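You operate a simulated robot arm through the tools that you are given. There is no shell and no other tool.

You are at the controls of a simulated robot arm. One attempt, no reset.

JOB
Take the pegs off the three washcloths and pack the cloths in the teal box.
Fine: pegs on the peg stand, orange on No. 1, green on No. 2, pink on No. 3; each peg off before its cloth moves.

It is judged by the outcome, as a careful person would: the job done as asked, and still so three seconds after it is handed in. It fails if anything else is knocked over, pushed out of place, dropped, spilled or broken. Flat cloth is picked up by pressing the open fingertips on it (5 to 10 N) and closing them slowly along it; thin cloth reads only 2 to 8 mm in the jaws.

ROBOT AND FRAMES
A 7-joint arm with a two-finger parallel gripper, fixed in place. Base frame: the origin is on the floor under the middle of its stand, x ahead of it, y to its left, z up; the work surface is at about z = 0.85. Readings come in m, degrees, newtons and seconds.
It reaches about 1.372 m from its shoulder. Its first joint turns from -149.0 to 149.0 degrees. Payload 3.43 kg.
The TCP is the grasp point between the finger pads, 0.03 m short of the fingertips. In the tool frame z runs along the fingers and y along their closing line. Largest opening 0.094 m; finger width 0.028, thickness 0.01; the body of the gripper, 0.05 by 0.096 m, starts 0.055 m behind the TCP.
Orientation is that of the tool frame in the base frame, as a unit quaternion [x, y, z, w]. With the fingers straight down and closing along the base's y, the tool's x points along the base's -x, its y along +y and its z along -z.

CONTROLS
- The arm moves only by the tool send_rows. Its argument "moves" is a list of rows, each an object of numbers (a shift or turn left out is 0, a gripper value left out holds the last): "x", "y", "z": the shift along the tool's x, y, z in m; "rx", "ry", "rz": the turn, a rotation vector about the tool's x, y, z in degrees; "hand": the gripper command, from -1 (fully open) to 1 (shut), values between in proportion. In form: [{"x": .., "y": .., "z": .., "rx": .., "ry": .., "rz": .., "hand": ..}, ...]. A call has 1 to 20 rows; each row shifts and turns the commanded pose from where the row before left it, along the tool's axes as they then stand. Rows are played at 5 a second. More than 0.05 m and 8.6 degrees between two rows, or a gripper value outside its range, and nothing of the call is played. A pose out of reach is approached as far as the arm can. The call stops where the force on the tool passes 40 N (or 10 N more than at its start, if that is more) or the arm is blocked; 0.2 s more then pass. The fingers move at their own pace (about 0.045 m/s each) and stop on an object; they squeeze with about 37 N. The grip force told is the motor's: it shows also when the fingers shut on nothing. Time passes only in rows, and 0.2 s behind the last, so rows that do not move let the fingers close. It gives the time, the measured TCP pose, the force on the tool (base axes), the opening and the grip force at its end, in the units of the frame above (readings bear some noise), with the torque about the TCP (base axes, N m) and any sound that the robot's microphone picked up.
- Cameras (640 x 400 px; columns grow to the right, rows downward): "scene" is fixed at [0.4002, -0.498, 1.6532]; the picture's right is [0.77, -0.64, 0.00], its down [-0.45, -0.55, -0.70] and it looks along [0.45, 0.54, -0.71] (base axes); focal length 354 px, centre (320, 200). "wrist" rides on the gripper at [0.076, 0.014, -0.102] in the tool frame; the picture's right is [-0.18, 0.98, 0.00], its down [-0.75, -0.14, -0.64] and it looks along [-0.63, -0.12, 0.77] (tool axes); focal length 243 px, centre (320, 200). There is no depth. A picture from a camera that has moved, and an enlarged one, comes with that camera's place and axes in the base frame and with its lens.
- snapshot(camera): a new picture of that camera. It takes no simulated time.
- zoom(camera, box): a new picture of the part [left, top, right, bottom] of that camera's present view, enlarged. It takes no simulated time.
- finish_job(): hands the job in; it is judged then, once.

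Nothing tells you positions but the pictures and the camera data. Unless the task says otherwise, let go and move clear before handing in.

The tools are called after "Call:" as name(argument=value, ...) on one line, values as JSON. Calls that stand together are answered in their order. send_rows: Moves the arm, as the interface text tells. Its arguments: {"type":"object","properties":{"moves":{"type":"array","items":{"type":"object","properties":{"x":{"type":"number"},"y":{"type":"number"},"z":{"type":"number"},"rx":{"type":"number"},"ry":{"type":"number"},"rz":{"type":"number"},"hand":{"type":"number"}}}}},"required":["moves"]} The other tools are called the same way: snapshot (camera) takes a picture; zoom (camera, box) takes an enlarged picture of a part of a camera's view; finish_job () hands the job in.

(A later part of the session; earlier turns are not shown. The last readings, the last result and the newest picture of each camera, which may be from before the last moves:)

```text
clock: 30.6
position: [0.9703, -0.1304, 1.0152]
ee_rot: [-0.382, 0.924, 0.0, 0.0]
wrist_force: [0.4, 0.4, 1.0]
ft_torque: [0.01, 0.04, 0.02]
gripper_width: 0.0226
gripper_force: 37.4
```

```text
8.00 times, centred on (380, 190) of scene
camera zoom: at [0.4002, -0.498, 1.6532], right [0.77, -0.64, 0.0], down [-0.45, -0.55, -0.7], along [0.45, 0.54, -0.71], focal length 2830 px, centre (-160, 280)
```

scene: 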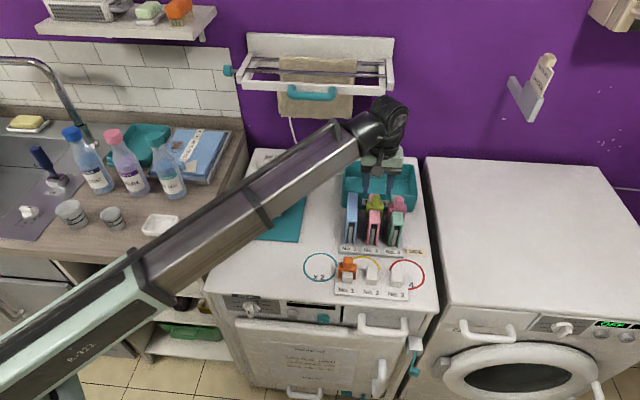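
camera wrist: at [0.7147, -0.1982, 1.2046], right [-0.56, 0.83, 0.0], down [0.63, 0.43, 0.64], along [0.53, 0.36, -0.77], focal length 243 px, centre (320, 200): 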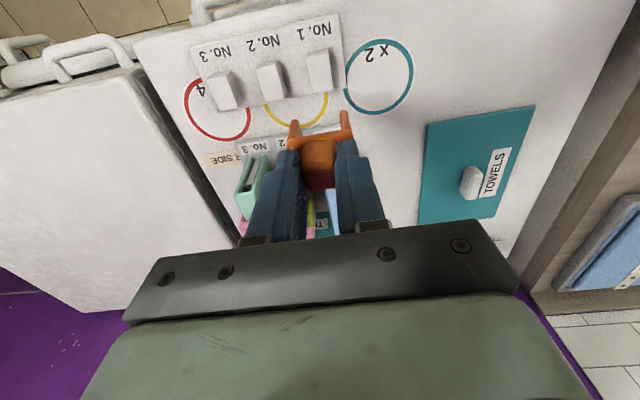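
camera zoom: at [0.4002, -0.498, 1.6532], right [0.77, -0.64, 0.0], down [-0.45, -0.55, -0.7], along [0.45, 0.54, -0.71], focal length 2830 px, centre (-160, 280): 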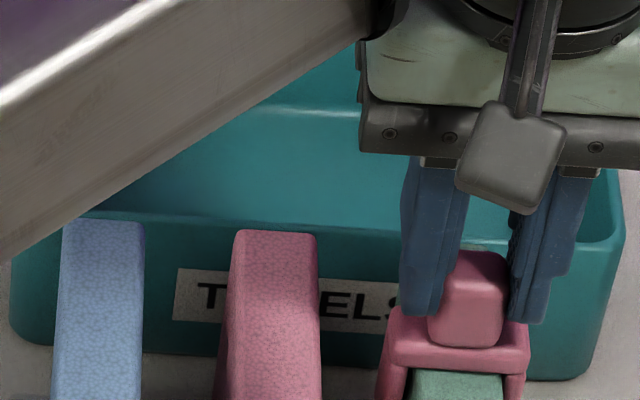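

Pink is gripped. I'll lift slowly and carry it to above post No. 3.

Call:
send_rows(moves=[{"z": -0.004}, {"z": -0.006}, {"z": -0.01}, {"z": -0.02}, {"z": -0.025}, {"z": -0.02}, {"x": 0.041}, {"x": 0.041}, {"x": 0.041}, {"x": 0.04, "y": -0.003}, {}, {}])

Call:
zoom(camera="wrist", box=[220, 30, 420, 155])

Call:
zoom(camera="scene", box=[305, 180, 435, 300])

```text
clock: 33.2
position: [0.8591, -0.2506, 1.0992]
ee_rot: [-0.382, 0.924, 0.0, 0.0]
wrist_force: [-0.4, -0.5, 0.1]
ft_torque: [-0.02, 0.0, -0.01]
gripper_width: 0.0225
gripper_force: 37.2
```

```text
3.20 times, centred on (320, 92) of wrist
camera zoom: at [0.7945, -0.2938, 1.201], right [-0.56, 0.83, 0.0], down [0.63, 0.43, 0.64], along [0.53, 0.36, -0.77], focal length 776 px, centre (320, 544)
```

zoom: 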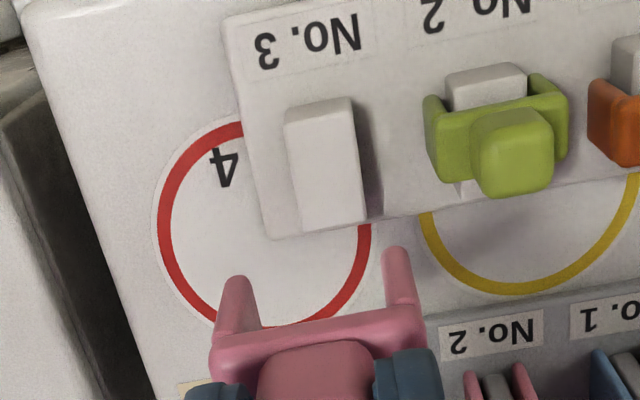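

```text
3.33 times, centred on (370, 240) of scene
camera zoom: at [0.4002, -0.498, 1.6532], right [0.77, -0.64, 0.0], down [-0.45, -0.55, -0.7], along [0.45, 0.54, -0.71], focal length 1179 px, centre (153, 67)
```

zoom: 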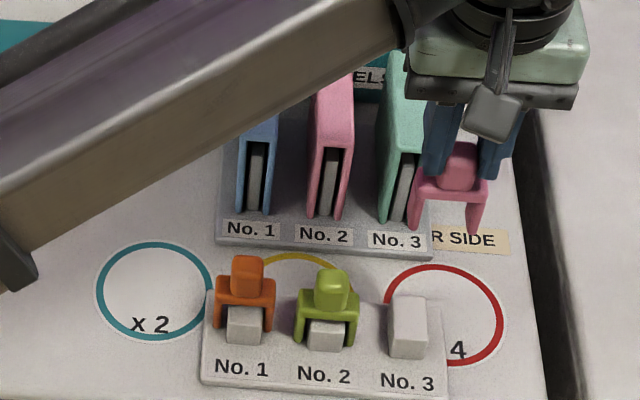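

Post No. 3 is about 2 mm toward No. 2 from the peg's centre. I'll correct, lower to just above, and check.

Call:
send_rows(moves=[{"y": 0.002, "z": 0.03}, {"z": 0.03}, {"z": 0.03}, {"z": 0.02}, {}, {}])

Call:
zoom(camera="wrist", box=[240, 55, 400, 155])

Call:
zoom(camera="scene", box=[335, 235, 435, 300])

```text
clock: 34.6
position: [0.8561, -0.2465, 0.9894]
ee_rot: [-0.383, 0.924, -0.001, 0.0]
wrist_force: [0.4, 0.0, 0.1]
ft_torque: [-0.01, 0.03, 0.02]
gripper_width: 0.0222
gripper_force: 37.5
```

```text
4.00 times, centred on (320, 105) of wrist
camera zoom: at [0.7928, -0.2907, 1.0922], right [-0.56, 0.83, 0.0], down [0.63, 0.43, 0.64], along [0.53, 0.36, -0.77], focal length 970 px, centre (320, 580)
```

zoom: 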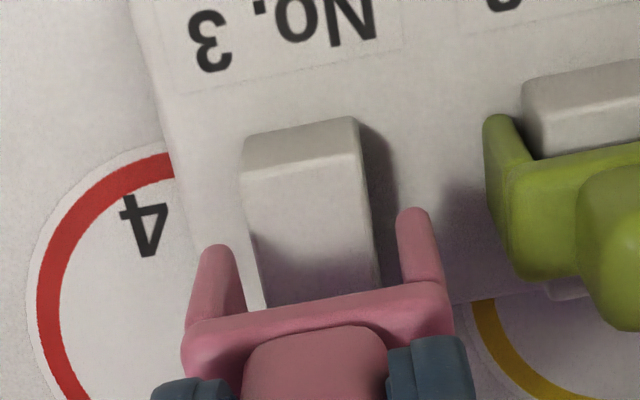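

```text
6.15 times, centred on (385, 268) of scene
camera zoom: at [0.4002, -0.498, 1.6532], right [0.77, -0.64, 0.0], down [-0.45, -0.55, -0.7], along [0.45, 0.54, -0.71], focal length 2177 px, centre (-80, -215)
```

zoom: 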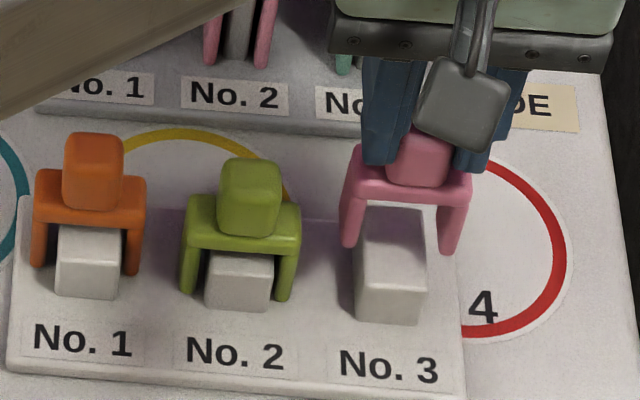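

Just 1 mm off; I'll correct it and seat the pink peg on No. 3.

Call:
send_rows(moves=[{"y": -0.001, "z": 0.01}, {"z": 0.01}, {"z": 0.008}, {}])

Call:
zoom(camera="wrist", box=[240, 75, 400, 175])

Call:
zoom(camera="scene", box=[360, 250, 420, 290])

```text
clock: 35.6
position: [0.8569, -0.2476, 0.9621]
ee_rot: [-0.383, 0.924, 0.001, 0.0]
wrist_force: [0.1, -0.1, -0.1]
ft_torque: [-0.01, 0.02, 0.01]
gripper_width: 0.0223
gripper_force: 37.1
```

```text
4.00 times, centred on (320, 125) of wrist
camera zoom: at [0.7925, -0.2917, 1.0651], right [-0.56, 0.83, 0.0], down [0.63, 0.43, 0.64], along [0.53, 0.36, -0.77], focal length 970 px, centre (320, 500)
```

zoom: 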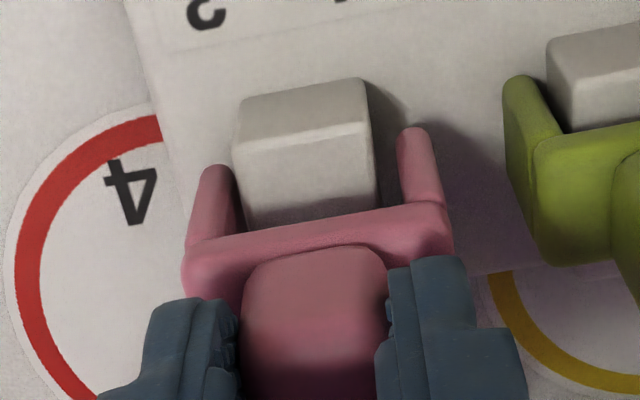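

```text
10.00 times, centred on (390, 270) of scene
camera zoom: at [0.4002, -0.498, 1.6532], right [0.77, -0.64, 0.0], down [-0.45, -0.55, -0.7], along [0.45, 0.54, -0.71], focal length 3537 px, centre (-380, -500)
```

zoom: 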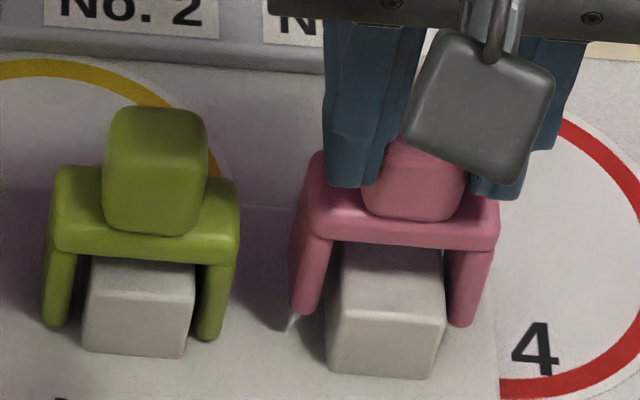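

Call:
send_rows(moves=[{"z": 0.006}, {"z": 0.005}, {"z": 0.004}, {"z": 0.003}, {}])

Call:
zoom(camera="scene", box=[360, 250, 420, 290])

```text
clock: 36.8
position: [0.8577, -0.2458, 0.9459]
ee_rot: [-0.382, 0.924, 0.0, 0.001]
wrist_force: [0.2, 0.1, 25.5]
ft_torque: [0.09, -0.02, 0.0]
gripper_width: 0.0226
gripper_force: 37.0
```

```text
10.00 times, centred on (390, 270) of scene
camera zoom: at [0.4002, -0.498, 1.6532], right [0.77, -0.64, 0.0], down [-0.45, -0.55, -0.7], along [0.45, 0.54, -0.71], focal length 3537 px, centre (-380, -500)
```

zoom: 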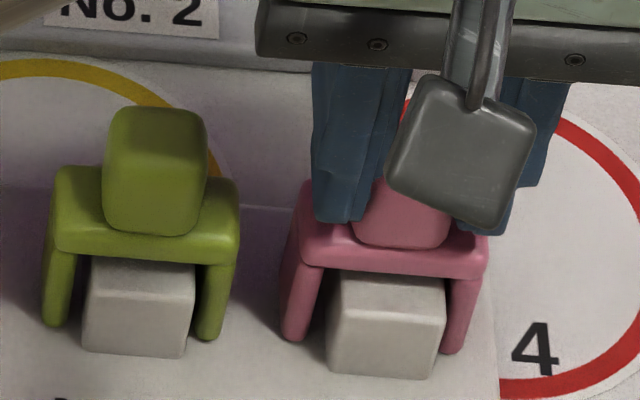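

Pink is seated on No. 3. I'll ease off, open, rise, and take a view of stand, rack and box.

Call:
send_rows(moves=[{"z": -0.002}, {}, {"hand": 0.4}, {"hand": 0.1}, {}, {"z": -0.03}, {"z": -0.04}, {"z": -0.04}, {"z": -0.05}, {"z": -0.05}, {"y": 0.03}, {"y": 0.03}, {}])

Call:
snapshot(camera="wrist")

Call:
zoom(camera="scene", box=[325, 150, 435, 300])

Call:
zoom(camera="wrist", box=[220, 60, 400, 240])

```text
clock: 39.6
position: [0.8125, -0.2043, 1.1571]
ee_rot: [-0.382, 0.924, 0.0, 0.0]
wrist_force: [0.9, -0.4, 0.2]
ft_torque: [0.02, 0.01, 0.03]
gripper_width: 0.0425
gripper_force: 0.0
```

```text
taken
camera wrist: at [0.7485, -0.2484, 1.2583], right [-0.56, 0.83, 0.0], down [0.63, 0.43, 0.64], along [0.53, 0.36, -0.77], focal length 243 px, centre (320, 200)
```

wrist: 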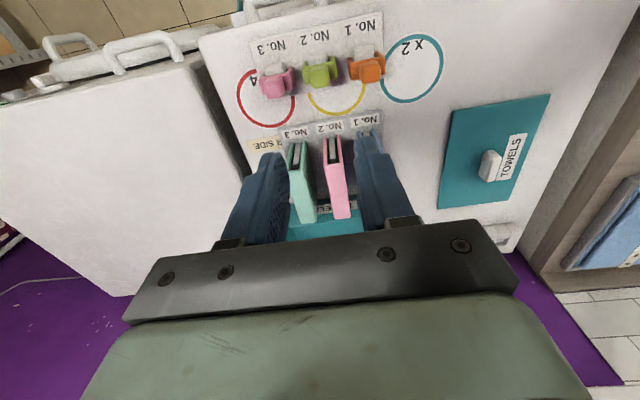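

```text
2.67 times, centred on (380, 225) of scene
camera zoom: at [0.4002, -0.498, 1.6532], right [0.77, -0.64, 0.0], down [-0.45, -0.55, -0.7], along [0.45, 0.54, -0.71], focal length 943 px, centre (160, 133)
```

zoom: 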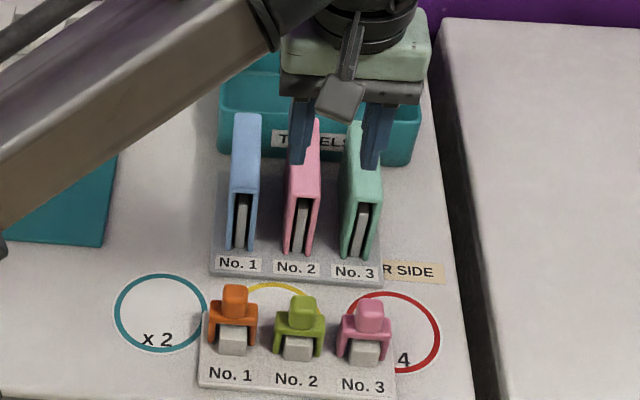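

```text
2.22 times, centred on (310, 150) of wrist
camera zoom: at [0.7485, -0.2484, 1.2583], right [-0.56, 0.83, 0.0], down [0.63, 0.43, 0.64], along [0.53, 0.36, -0.77], focal length 539 px, centre (342, 311)
```

zoom: 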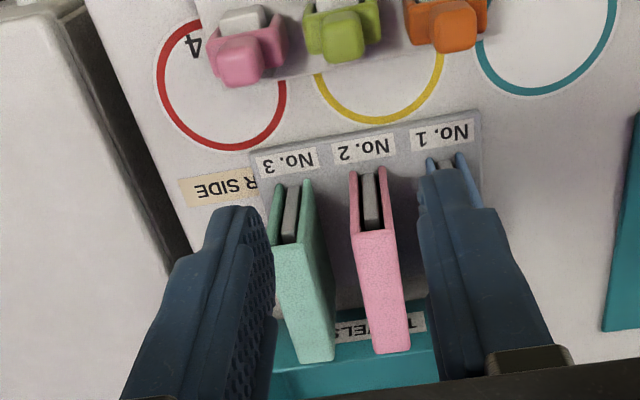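

All three pegs are on their posts. The cloths run N 0.535–0.638 along the rack; the box spans about N 0.69–0.82 and E 0.64–0.84. Next I'll go above the blue cloth's middle.

Call:
send_rows(moves=[{"x": -0.04, "y": 0.015, "hand": 0}, {"x": -0.04, "y": 0.015}, {"x": -0.04, "y": 0.015}, {"x": -0.037, "y": 0.0145}, {"z": 0.04}, {"z": 0.04}, {"z": 0.04}, {}, {}])

Call:
zoom(camera="wrist", box=[240, 75, 400, 235])

Call:
zoom(camera="scene", box=[325, 165, 425, 265])

```text
clock: 41.6
position: [0.885, -0.0509, 1.0367]
ee_rot: [-0.383, 0.924, -0.001, 0.0]
wrist_force: [-0.8, -0.6, 0.2]
ft_torque: [-0.01, -0.02, 0.01]
gripper_width: 0.0468
gripper_force: 0.0
```

```text
2.50 times, centred on (320, 155) of wrist
camera zoom: at [0.8192, -0.0947, 1.1394], right [-0.56, 0.83, 0.0], down [0.63, 0.43, 0.64], along [0.53, 0.36, -0.77], focal length 606 px, centre (320, 312)
```

zoom: 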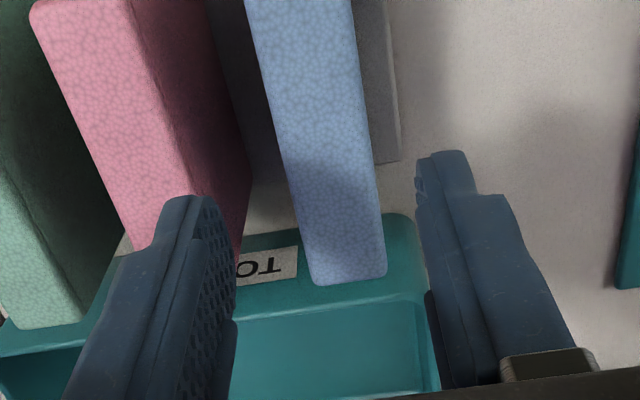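

```text
4.00 times, centred on (375, 215) of scene
camera zoom: at [0.4002, -0.498, 1.6532], right [0.77, -0.64, 0.0], down [-0.45, -0.55, -0.7], along [0.45, 0.54, -0.71], focal length 1415 px, centre (100, 140)
```

zoom: 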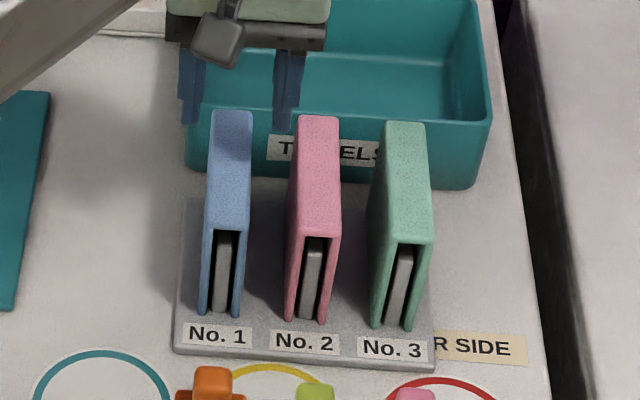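

The blue cloth is centred between the open fingers. I'll go down so the tips pass just below its folded top and check before closing.

Call:
send_rows(moves=[{"y": -0.001, "z": 0.02}, {"z": 0.02}, {"z": 0.008}, {}])

Call:
zoom(camera="wrist", box=[240, 75, 400, 235])

Call:
zoom(camera="scene", box=[330, 170, 410, 220])

```text
clock: 42.6
position: [0.8832, -0.0522, 0.9884]
ee_rot: [-0.384, 0.924, 0.0, -0.001]
wrist_force: [-0.8, 0.5, 0.4]
ft_torque: [-0.05, 0.0, -0.01]
gripper_width: 0.0467
gripper_force: 0.1
```

```text
2.50 times, centred on (320, 155) of wrist
camera zoom: at [0.8198, -0.096, 1.0921], right [-0.56, 0.83, 0.0], down [0.63, 0.43, 0.64], along [0.53, 0.36, -0.77], focal length 606 px, centre (320, 312)
```

zoom: 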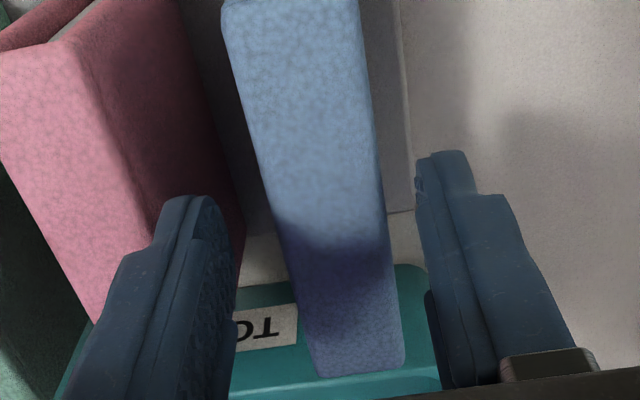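

```text
8.00 times, centred on (370, 195) of scene
camera zoom: at [0.4002, -0.498, 1.6532], right [0.77, -0.64, 0.0], down [-0.45, -0.55, -0.7], along [0.45, 0.54, -0.71], focal length 2830 px, centre (-80, 240)
```

zoom: 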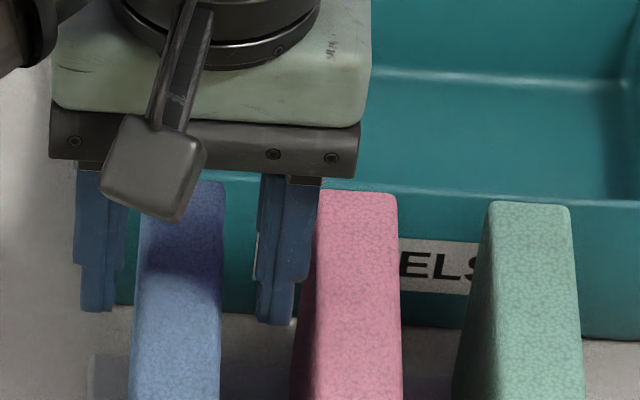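

The cloth sits about 2 mm toward the left finger. I'll centre it, go 6 mm lower and close gently.

Call:
send_rows(moves=[{"y": 0.002, "z": 0.003}, {"z": 0.003}, {"hand": 0.15}, {"hand": 0.25}, {"hand": 0.33}, {"hand": 0.4}, {}, {}])

Call:
zoom(camera="wrist", box=[240, 75, 400, 235])

Call:
zoom(camera="scene", box=[330, 170, 410, 240])

```text
clock: 44.4
position: [0.8826, -0.0506, 0.9839]
ee_rot: [-0.383, 0.924, -0.001, 0.0]
wrist_force: [0.1, 0.7, -0.3]
ft_torque: [0.01, 0.0, 0.0]
gripper_width: 0.0288
gripper_force: 0.8
```

```text
2.50 times, centred on (320, 155) of wrist
camera zoom: at [0.8181, -0.095, 1.0861], right [-0.56, 0.83, 0.0], down [0.63, 0.43, 0.64], along [0.53, 0.36, -0.77], focal length 606 px, centre (320, 312)
```

zoom: 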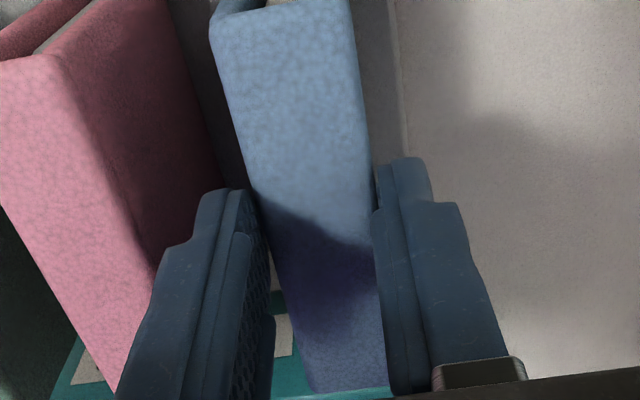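

```text
5.71 times, centred on (370, 205) of scene
camera zoom: at [0.4002, -0.498, 1.6532], right [0.77, -0.64, 0.0], down [-0.45, -0.55, -0.7], along [0.45, 0.54, -0.71], focal length 2021 px, centre (34, 171)
```

zoom: 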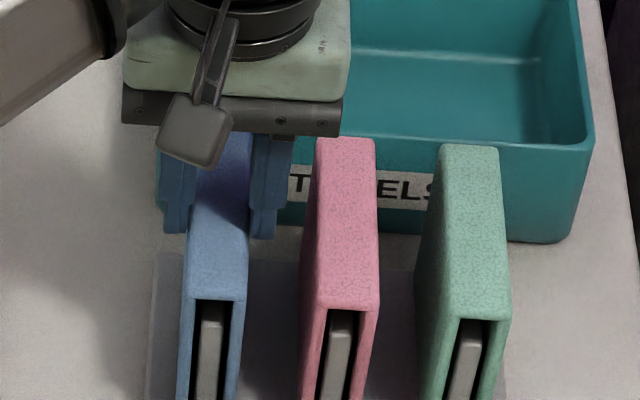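

Call:
send_rows(moves=[{"hand": 0.45}, {"hand": 0.5}, {"hand": 0.55}, {}, {}])

Call:
zoom(camera="wrist", box=[240, 75, 400, 235])

Call:
zoom(camera="scene", box=[330, 190, 410, 260])

```text
clock: 45.6
position: [0.8823, -0.0514, 0.9826]
ee_rot: [-0.383, 0.924, 0.0, -0.001]
wrist_force: [0.1, 0.9, -0.1]
ft_torque: [0.01, -0.01, 0.0]
gripper_width: 0.0282
gripper_force: 37.3
```

```text
2.50 times, centred on (320, 155) of wrist
camera zoom: at [0.8181, -0.095, 1.0861], right [-0.56, 0.83, 0.0], down [0.63, 0.43, 0.64], along [0.53, 0.36, -0.77], focal length 606 px, centre (320, 312)
```

zoom: 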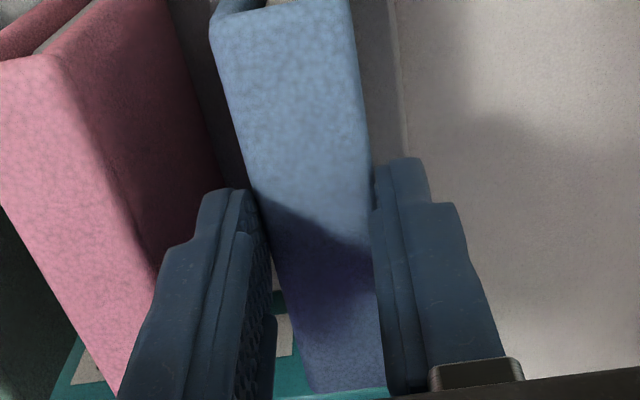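

```text
5.71 times, centred on (370, 225) of scene
camera zoom: at [0.4002, -0.498, 1.6532], right [0.77, -0.64, 0.0], down [-0.45, -0.55, -0.7], along [0.45, 0.54, -0.71], focal length 2021 px, centre (34, 57)
```

zoom: 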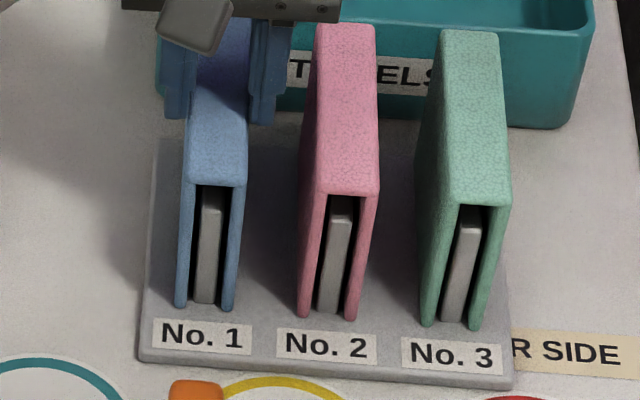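

The blue cloth holds firm at 28 mm, with the fin free inside. I'll lift straight up, slowly at first.

Call:
send_rows(moves=[{"z": -0.005}, {"z": -0.01}, {"z": -0.015}, {"z": -0.02}, {"z": -0.025}, {"z": -0.03}, {"z": -0.035}, {}, {}])

Call:
snapshot(camera="scene")

Call:
snapshot(camera="wrist")

```text
clock: 47.6
position: [0.8842, -0.0491, 1.122]
ee_rot: [-0.383, 0.924, 0.0, 0.0]
wrist_force: [1.0, -0.4, -0.7]
ft_torque: [0.01, -0.02, 0.02]
gripper_width: 0.0283
gripper_force: 37.1
```

```text
taken
```

scene: 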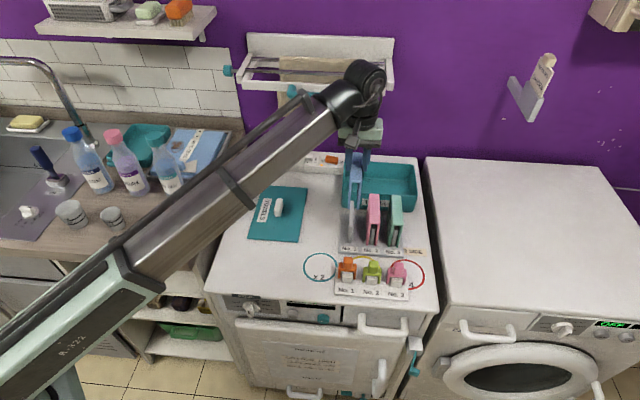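

```text
taken
camera wrist: at [0.8199, -0.0943, 1.2261], right [-0.56, 0.83, 0.0], down [0.63, 0.43, 0.64], along [0.53, 0.36, -0.77], focal length 243 px, centre (320, 200)
```

wrist: 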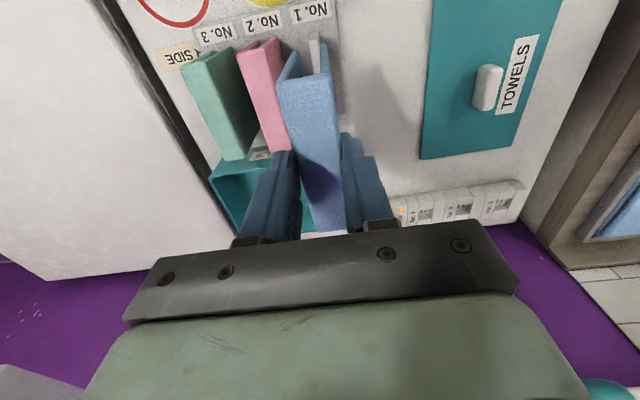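

Call:
zoom(camera="scene", box=[325, 140, 425, 265])

Call:
zoom(camera="wrist", box=[180, 0, 380, 240])

```text
3.20 times, centred on (375, 202) of scene
camera zoom: at [0.4002, -0.498, 1.6532], right [0.77, -0.64, 0.0], down [-0.45, -0.55, -0.7], along [0.45, 0.54, -0.71], focal length 1132 px, centre (144, 192)
```

zoom: 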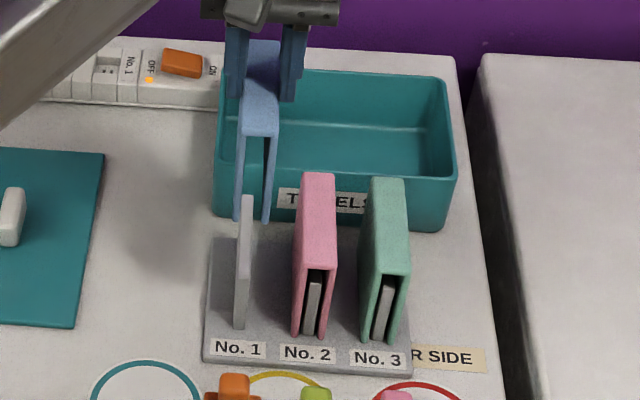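

```text
1.67 times, centred on (280, 120) of wrist
camera zoom: at [0.8199, -0.0943, 1.2261], right [-0.56, 0.83, 0.0], down [0.63, 0.43, 0.64], along [0.53, 0.36, -0.77], focal length 404 px, centre (387, 333)
```

zoom: 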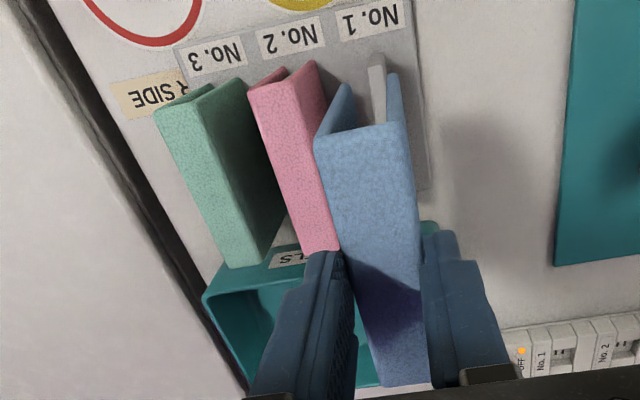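

The blue cloth is free and hangs straight. I'll carry it over the left part of the box, toward N 0.758 and E 0.69, and check position before lowering.

Call:
send_rows(moves=[{"z": -0.02}, {"x": -0.042, "y": -0.0075}, {"x": -0.042, "y": -0.0075}, {"x": -0.042, "y": -0.0075}, {"x": -0.042, "y": -0.0075}, {}, {}])

Call:
snapshot(camera="wrist")

Call:
zoom(camera="scene", box=[325, 110, 425, 235])

```text
clock: 49.2
position: [1.0237, 0.0482, 1.1431]
ee_rot: [-0.382, 0.924, 0.0, 0.0]
wrist_force: [-0.7, 0.6, -0.5]
ft_torque: [-0.03, 0.0, 0.04]
gripper_width: 0.028
gripper_force: 37.5
```

```text
taken
camera wrist: at [0.959, 0.004, 1.2461], right [-0.56, 0.83, 0.0], down [0.63, 0.43, 0.64], along [0.53, 0.36, -0.77], focal length 243 px, centre (320, 200)
```

wrist: 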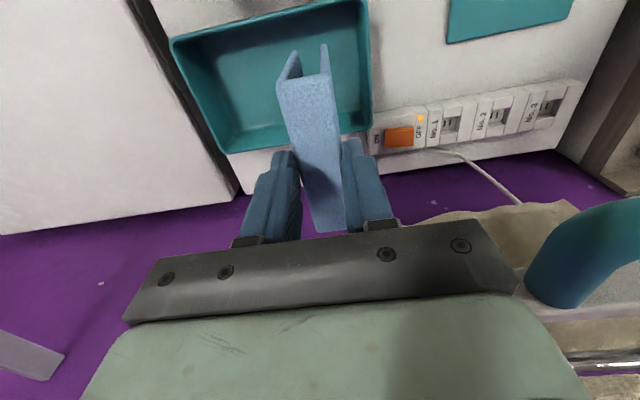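

```text
3.20 times, centred on (375, 172) of scene
camera zoom: at [0.4002, -0.498, 1.6532], right [0.77, -0.64, 0.0], down [-0.45, -0.55, -0.7], along [0.45, 0.54, -0.71], focal length 1132 px, centre (144, 288)
```

zoom: 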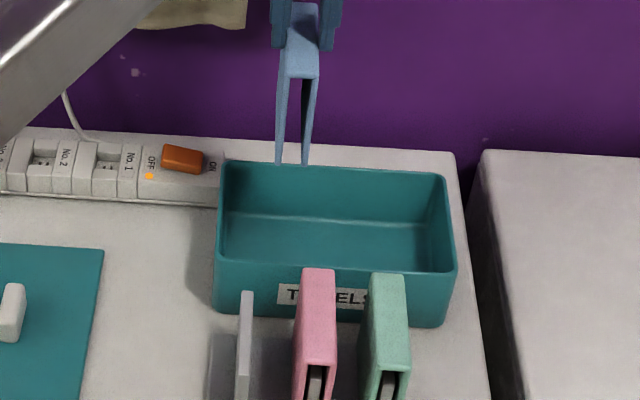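

Call:
zoom(camera="wrist", box=[150, 0, 400, 170])

```text
2.35 times, centred on (275, 85) of wrist
camera zoom: at [0.959, 0.004, 1.2461], right [-0.56, 0.83, 0.0], down [0.63, 0.43, 0.64], along [0.53, 0.36, -0.77], focal length 571 px, centre (426, 471)
```

zoom: 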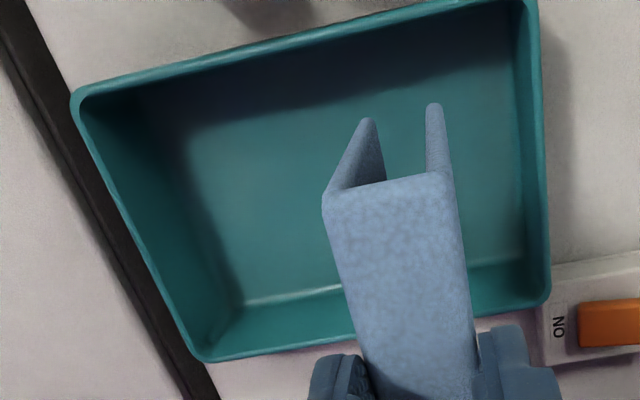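

The cloth hangs well inside the box outline. I'll trim the position slightly and lower to just above the box floor.

Call:
send_rows(moves=[{"x": -0.002, "y": 0.006, "z": 0.03}, {"z": 0.04}, {"z": 0.04}, {"z": 0.03}, {"z": 0.01}, {}])

Call:
zoom(camera="wrist", box=[150, 0, 400, 170])

Call:
zoom(camera="scene", box=[325, 125, 425, 225])

```text
clock: 50.6
position: [1.0207, 0.0512, 0.9931]
ee_rot: [-0.383, 0.924, 0.001, 0.0]
wrist_force: [0.0, 0.1, -1.2]
ft_torque: [-0.01, 0.01, -0.02]
gripper_width: 0.0281
gripper_force: 36.9
```

```text
2.35 times, centred on (275, 85) of wrist
camera zoom: at [0.9554, 0.0075, 1.096], right [-0.56, 0.83, 0.0], down [0.63, 0.43, 0.64], along [0.53, 0.36, -0.77], focal length 571 px, centre (426, 471)
```

zoom: 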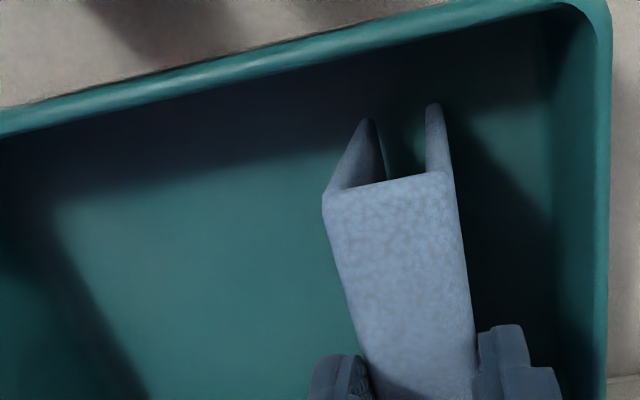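

```text
4.00 times, centred on (375, 175) of scene
camera zoom: at [0.4002, -0.498, 1.6532], right [0.77, -0.64, 0.0], down [-0.45, -0.55, -0.7], along [0.45, 0.54, -0.71], focal length 1415 px, centre (100, 300)
```

zoom: 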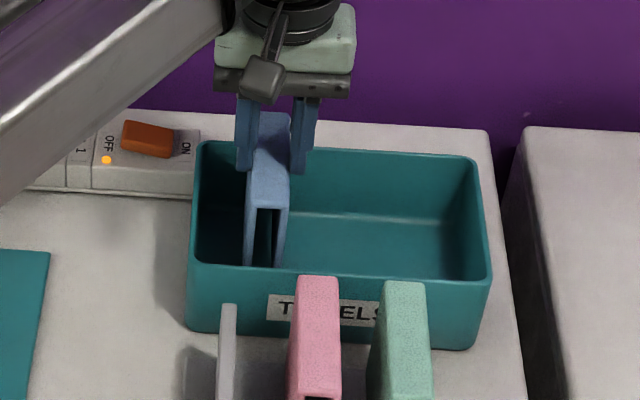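

Call:
send_rows(moves=[{"z": 0.006}, {"z": 0.005}, {"z": 0.004}, {"z": 0.003}, {}])

Call:
zoom(camera="scene", box=[335, 140, 415, 205])

```text
clock: 51.8
position: [1.0183, 0.052, 0.9764]
ee_rot: [-0.383, 0.924, -0.001, 0.002]
wrist_force: [-1.6, -0.2, 32.7]
ft_torque: [-0.3, 0.37, 0.0]
gripper_width: 0.0281
gripper_force: 36.8
```

```text
6.15 times, centred on (375, 172) of scene
camera zoom: at [0.4002, -0.498, 1.6532], right [0.77, -0.64, 0.0], down [-0.45, -0.55, -0.7], along [0.45, 0.54, -0.71], focal length 2177 px, centre (-18, 369)
```

zoom: 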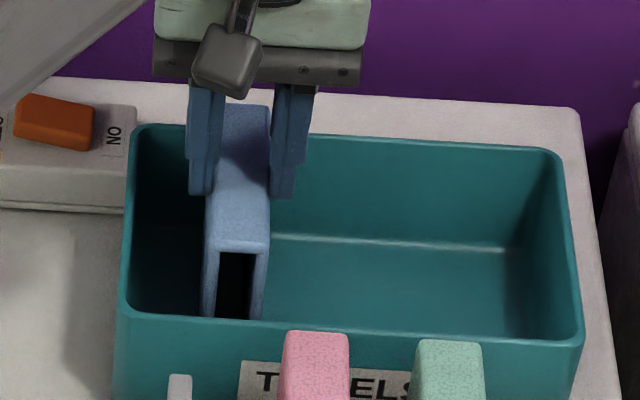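

The cloth's edge is down on the box floor. I'll ease off, open slightly and lift clear.

Call:
send_rows(moves=[{"z": -0.002}, {}, {"hand": 0.3}, {"hand": 0.15}, {}, {}])

Call:
zoom(camera="scene", box=[335, 140, 415, 205])

Call:
zoom(camera="wrist", box=[200, 30, 400, 230])

```text
clock: 53.2
position: [1.0195, 0.0521, 0.977]
ee_rot: [-0.382, 0.924, 0.0, -0.001]
wrist_force: [-1.4, 0.0, 0.0]
ft_torque: [0.03, 0.01, 0.01]
gripper_width: 0.04
gripper_force: 0.0
```

```text
6.15 times, centred on (375, 172) of scene
camera zoom: at [0.4002, -0.498, 1.6532], right [0.77, -0.64, 0.0], down [-0.45, -0.55, -0.7], along [0.45, 0.54, -0.71], focal length 2177 px, centre (-18, 369)
```

zoom: 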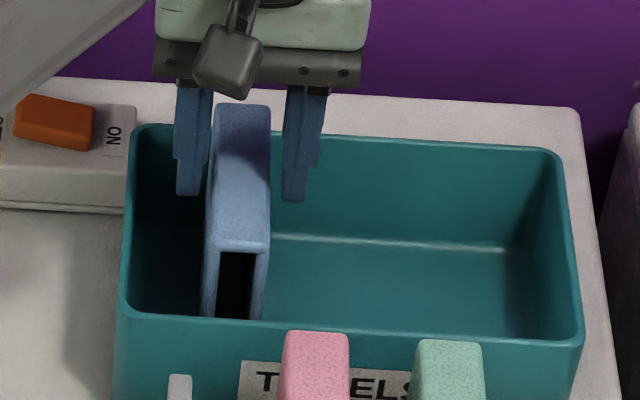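

```text
2.00 times, centred on (300, 130) of wrist
camera zoom: at [0.9552, 0.0075, 1.0799], right [-0.56, 0.83, 0.0], down [0.63, 0.43, 0.64], along [0.53, 0.36, -0.77], focal length 485 px, centre (360, 340)
```

zoom: 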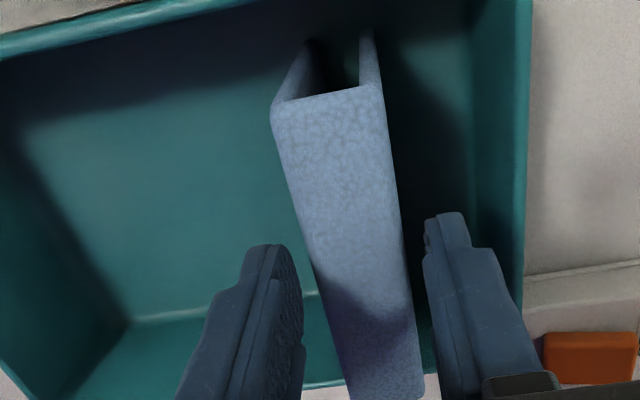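

The blue cloth stands upright in the left part of the box. I'll rise and go to above the pink cloth.

Call:
send_rows(moves=[{"z": -0.02}, {"z": -0.03}, {"z": -0.04}, {"z": -0.03}, {"x": 0.043, "y": -0.009, "hand": 0}, {"x": 0.043, "y": -0.009}, {"x": 0.042, "y": -0.009}, {"x": 0.042, "y": -0.0085}, {"z": 0.03}, {"z": 0.03}, {}, {}])

Call:
zoom(camera="wrist", box=[240, 75, 400, 235])

Call:
zoom(camera="scene", box=[325, 140, 425, 265])

```text
clock: 55.8
position: [0.9233, -0.0952, 1.0377]
ee_rot: [-0.383, 0.924, 0.0, 0.0]
wrist_force: [0.0, -0.8, 0.4]
ft_torque: [-0.02, -0.03, -0.02]
gripper_width: 0.047
gripper_force: 0.2
```

```text
2.50 times, centred on (320, 155) of wrist
camera zoom: at [0.8591, -0.1392, 1.1408], right [-0.56, 0.83, 0.0], down [0.63, 0.43, 0.64], along [0.53, 0.36, -0.77], focal length 606 px, centre (320, 312)
```

zoom: 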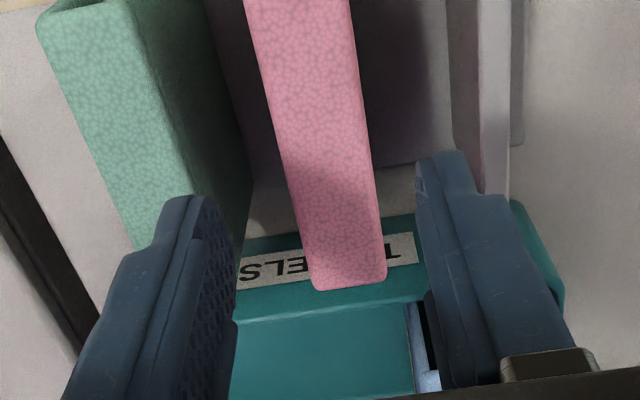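

```text
3.20 times, centred on (375, 202) of scene
camera zoom: at [0.4002, -0.498, 1.6532], right [0.77, -0.64, 0.0], down [-0.45, -0.55, -0.7], along [0.45, 0.54, -0.71], focal length 1132 px, centre (144, 192)
```

zoom: 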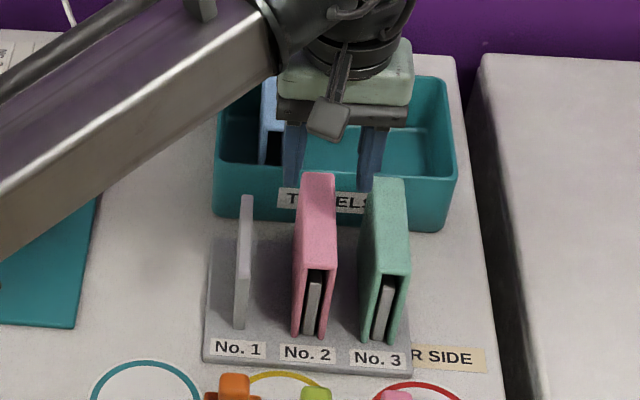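

Call:
send_rows(moves=[{"x": -0.004, "y": 0.003, "z": 0.02}, {"z": 0.02}, {"z": 0.009}, {}])

Call:
zoom(camera="wrist", box=[240, 75, 400, 235])

Call:
zoom(camera="scene", box=[340, 170, 420, 220])

```text
clock: 56.8
position: [0.9246, -0.0905, 0.9884]
ee_rot: [-0.383, 0.924, 0.0, 0.0]
wrist_force: [-0.4, 0.3, 0.3]
ft_torque: [0.03, -0.05, -0.03]
gripper_width: 0.0469
gripper_force: 0.2
```

```text
2.50 times, centred on (320, 155) of wrist
camera zoom: at [0.8613, -0.1335, 1.0909], right [-0.56, 0.83, 0.0], down [0.63, 0.43, 0.64], along [0.53, 0.36, -0.77], focal length 606 px, centre (320, 312)
```

zoom: 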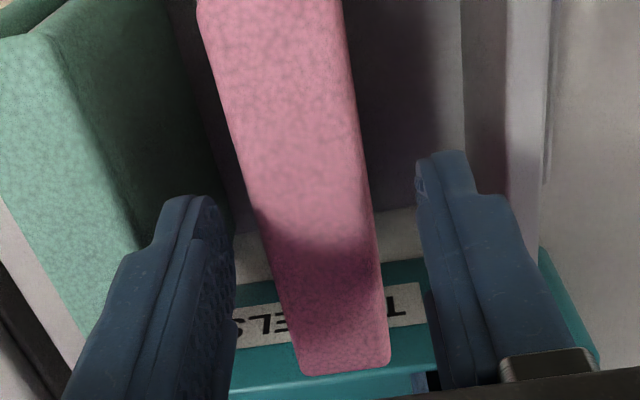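

```text
8.00 times, centred on (380, 195) of scene
camera zoom: at [0.4002, -0.498, 1.6532], right [0.77, -0.64, 0.0], down [-0.45, -0.55, -0.7], along [0.45, 0.54, -0.71], focal length 2830 px, centre (-160, 240)
```

zoom: 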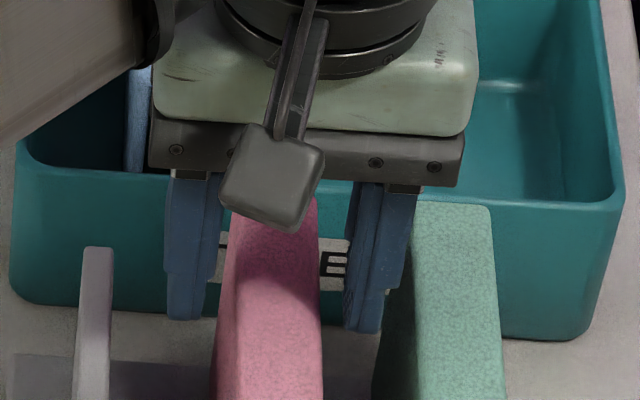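

Call:
send_rows(moves=[{"y": -0.0005, "z": 0.003}, {"z": 0.003}, {"hand": 0.15}, {"hand": 0.25}, {"hand": 0.33}, {"hand": 0.4}, {"hand": 0.45}, {"hand": 0.5}, {"hand": 0.55}, {}, {}])

Call:
zoom(camera="scene", box=[330, 180, 410, 260])

Call:
zoom(camera="wrist", box=[240, 75, 400, 235])

```text
clock: 59.2
position: [0.9257, -0.0889, 0.9819]
ee_rot: [-0.383, 0.924, 0.0, 0.0]
wrist_force: [1.0, 0.3, -0.2]
ft_torque: [-0.02, -0.02, -0.02]
gripper_width: 0.028
gripper_force: 37.2
```

```text
5.00 times, centred on (370, 220) of scene
camera zoom: at [0.4002, -0.498, 1.6532], right [0.77, -0.64, 0.0], down [-0.45, -0.55, -0.7], along [0.45, 0.54, -0.71], focal length 1769 px, centre (70, 100)
```

zoom: 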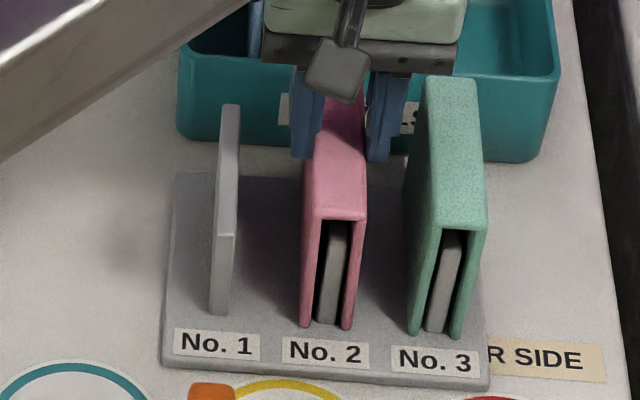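

```text
2.50 times, centred on (320, 155) of wrist
camera zoom: at [0.8615, -0.133, 1.0846], right [-0.56, 0.83, 0.0], down [0.63, 0.43, 0.64], along [0.53, 0.36, -0.77], focal length 606 px, centre (320, 312)
```

zoom: 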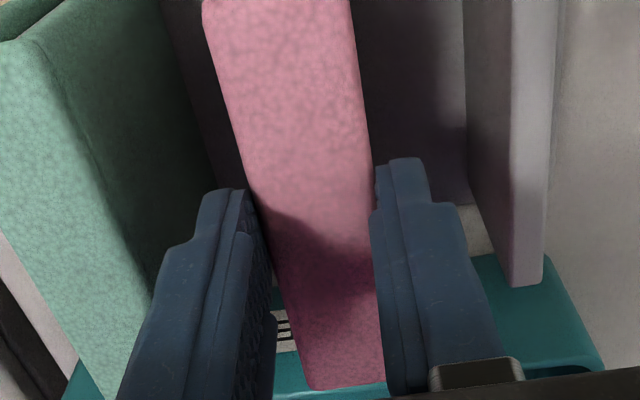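

Pink cloth gripped at 28 mm. I'll lift it clear and carry it to the middle of the box.

Call:
send_rows(moves=[{"z": -0.005}, {"z": -0.01}, {"z": -0.015}, {"z": -0.02}, {"z": -0.025}, {"z": -0.03}, {"z": -0.035}, {"z": -0.02}, {"x": -0.0425, "y": -0.006}, {"x": -0.0425, "y": -0.006}, {"x": -0.0425, "y": -0.006}, {"x": -0.0425, "y": -0.006}, {}, {}])

Call:
zoom(camera="wrist", box=[150, 0, 450, 190])

Call:
zoom(camera="scene", box=[325, 110, 425, 260])

```text
clock: 62.2
position: [1.0622, 0.0128, 1.1414]
ee_rot: [-0.383, 0.924, 0.0, 0.0]
wrist_force: [-0.8, -0.1, -0.9]
ft_torque: [-0.02, -0.02, -0.01]
gripper_width: 0.0283
gripper_force: 37.4
```

```text
2.11 times, centred on (300, 95) of wrist
camera zoom: at [0.998, -0.0309, 1.2438], right [-0.56, 0.83, 0.0], down [0.63, 0.43, 0.64], along [0.53, 0.36, -0.77], focal length 511 px, centre (362, 421)
```

zoom: 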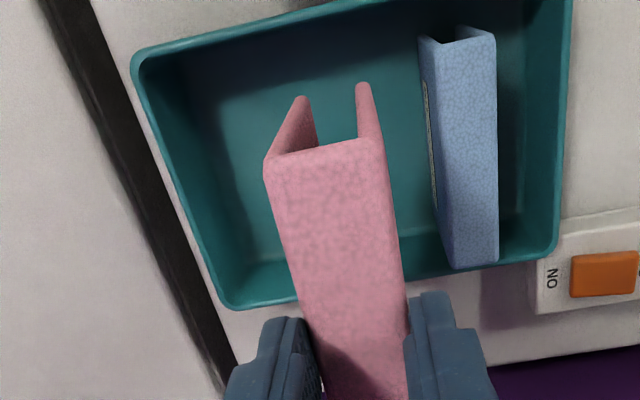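

```text
2.67 times, centred on (375, 185) of scene
camera zoom: at [0.4002, -0.498, 1.6532], right [0.77, -0.64, 0.0], down [-0.45, -0.55, -0.7], along [0.45, 0.54, -0.71], focal length 943 px, centre (173, 240)
```

zoom: 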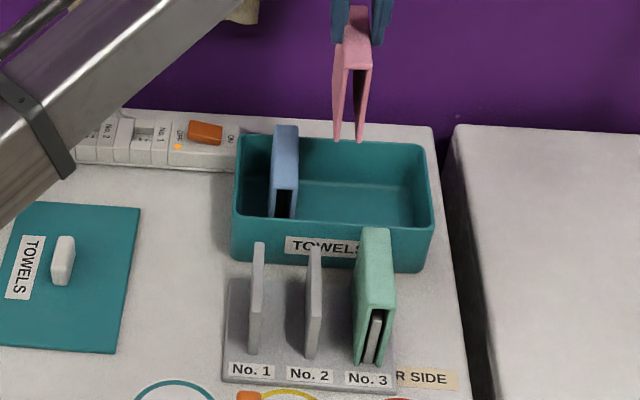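

The box view is clear: blue stands at the left, pink hangs over the middle. I'll lower it to the floor, slowly at the end.

Call:
send_rows(moves=[{"z": 0.03}, {"z": 0.04}, {"z": 0.04}, {"z": 0.03}, {"z": 0.01}, {"z": 0.006}, {"z": 0.005}, {}])

Call:
zoom(camera="scene", box=[335, 130, 425, 225])

```text
clock: 64.0
position: [1.0641, 0.0152, 0.9804]
ee_rot: [-0.383, 0.924, 0.0, 0.0]
wrist_force: [0.8, -0.2, -0.4]
ft_torque: [0.02, 0.0, 0.04]
gripper_width: 0.0285
gripper_force: 37.0
```

```text
4.21 times, centred on (380, 178) of scene
camera zoom: at [0.4002, -0.498, 1.6532], right [0.77, -0.64, 0.0], down [-0.45, -0.55, -0.7], along [0.45, 0.54, -0.71], focal length 1489 px, centre (67, 295)
```

zoom: 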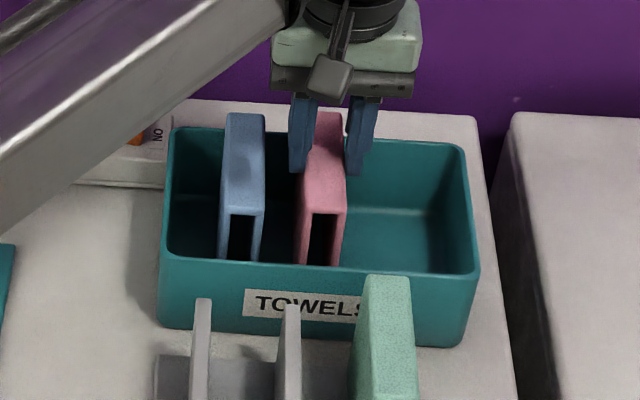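

Call:
send_rows(moves=[{"z": 0.003}, {"z": 0.002}, {"z": 0.001}, {}])

```text
clock: 65.0
position: [1.0626, 0.016, 0.9751]
ee_rot: [-0.382, 0.924, 0.0, 0.001]
wrist_force: [1.3, 0.9, 18.6]
ft_torque: [0.13, 0.24, 0.01]
gripper_width: 0.0284
gripper_force: 37.5
```

Pink is on the floor of the box (18.6 N). I'll ease off, open and lift clear, then go to the green cloth.

Call:
send_rows(moves=[{"z": -0.001}, {}, {"hand": 0.3}, {"hand": 0.15}, {}, {}, {"z": -0.02}, {"z": -0.03}, {"z": -0.04}, {"z": -0.03}, {"x": 0.0425, "y": -0.009, "hand": 0}, {"x": 0.0425, "y": -0.009}, {"x": 0.0425, "y": -0.009}, {"x": 0.0425, "y": -0.0085}, {"z": 0.03}, {"z": 0.03}, {}, {}])

Call:
zoom(camera="wrist", box=[240, 75, 400, 235])

Call:
zoom(camera="scene", box=[325, 140, 425, 265])

```text
clock: 68.8
position: [0.9694, -0.1286, 1.0363]
ee_rot: [-0.382, 0.924, 0.0, 0.0]
wrist_force: [0.9, -0.1, 0.7]
ft_torque: [0.0, -0.01, -0.02]
gripper_width: 0.0471
gripper_force: 0.1
```

```text
2.50 times, centred on (320, 155) of wrist
camera zoom: at [0.9053, -0.1732, 1.1405], right [-0.56, 0.83, 0.0], down [0.63, 0.43, 0.64], along [0.53, 0.36, -0.77], focal length 606 px, centre (320, 312)
```

zoom: 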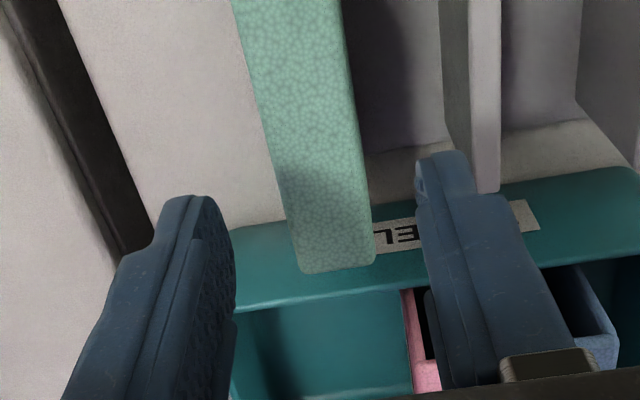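

```text
3.20 times, centred on (375, 202) of scene
camera zoom: at [0.4002, -0.498, 1.6532], right [0.77, -0.64, 0.0], down [-0.45, -0.55, -0.7], along [0.45, 0.54, -0.71], focal length 1132 px, centre (144, 192)
```

zoom: 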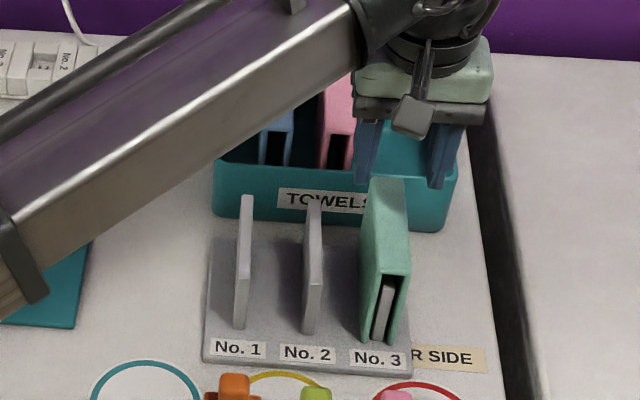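

Call:
send_rows(moves=[{"x": 0.004, "y": -0.0006, "z": 0.02}, {"z": 0.02}, {"z": 0.008}, {}])

Call:
zoom(camera="wrist", box=[240, 75, 400, 235])

Call:
zoom(camera="scene", box=[350, 170, 430, 220])

```text
clock: 69.8
position: [0.9661, -0.1325, 0.9878]
ee_rot: [-0.383, 0.924, 0.001, 0.0]
wrist_force: [0.3, 0.3, 0.0]
ft_torque: [0.02, 0.01, -0.05]
gripper_width: 0.0467
gripper_force: 0.2
```

```text
2.50 times, centred on (320, 155) of wrist
camera zoom: at [0.9018, -0.1771, 1.0902], right [-0.56, 0.83, 0.0], down [0.63, 0.43, 0.64], along [0.53, 0.36, -0.77], focal length 606 px, centre (320, 312)
```

zoom: 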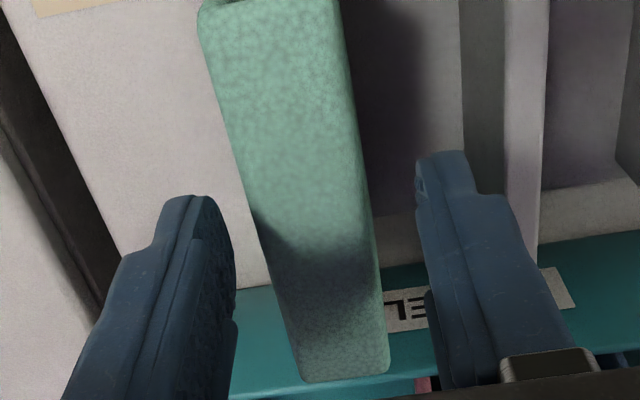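

```text
8.00 times, centred on (390, 195) of scene
camera zoom: at [0.4002, -0.498, 1.6532], right [0.77, -0.64, 0.0], down [-0.45, -0.55, -0.7], along [0.45, 0.54, -0.71], focal length 2830 px, centre (-240, 240)
```

zoom: 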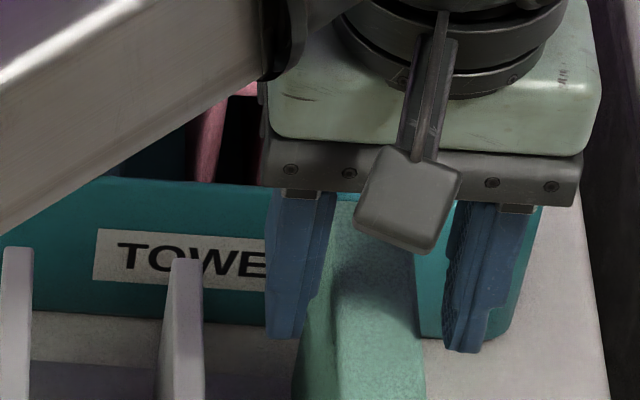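

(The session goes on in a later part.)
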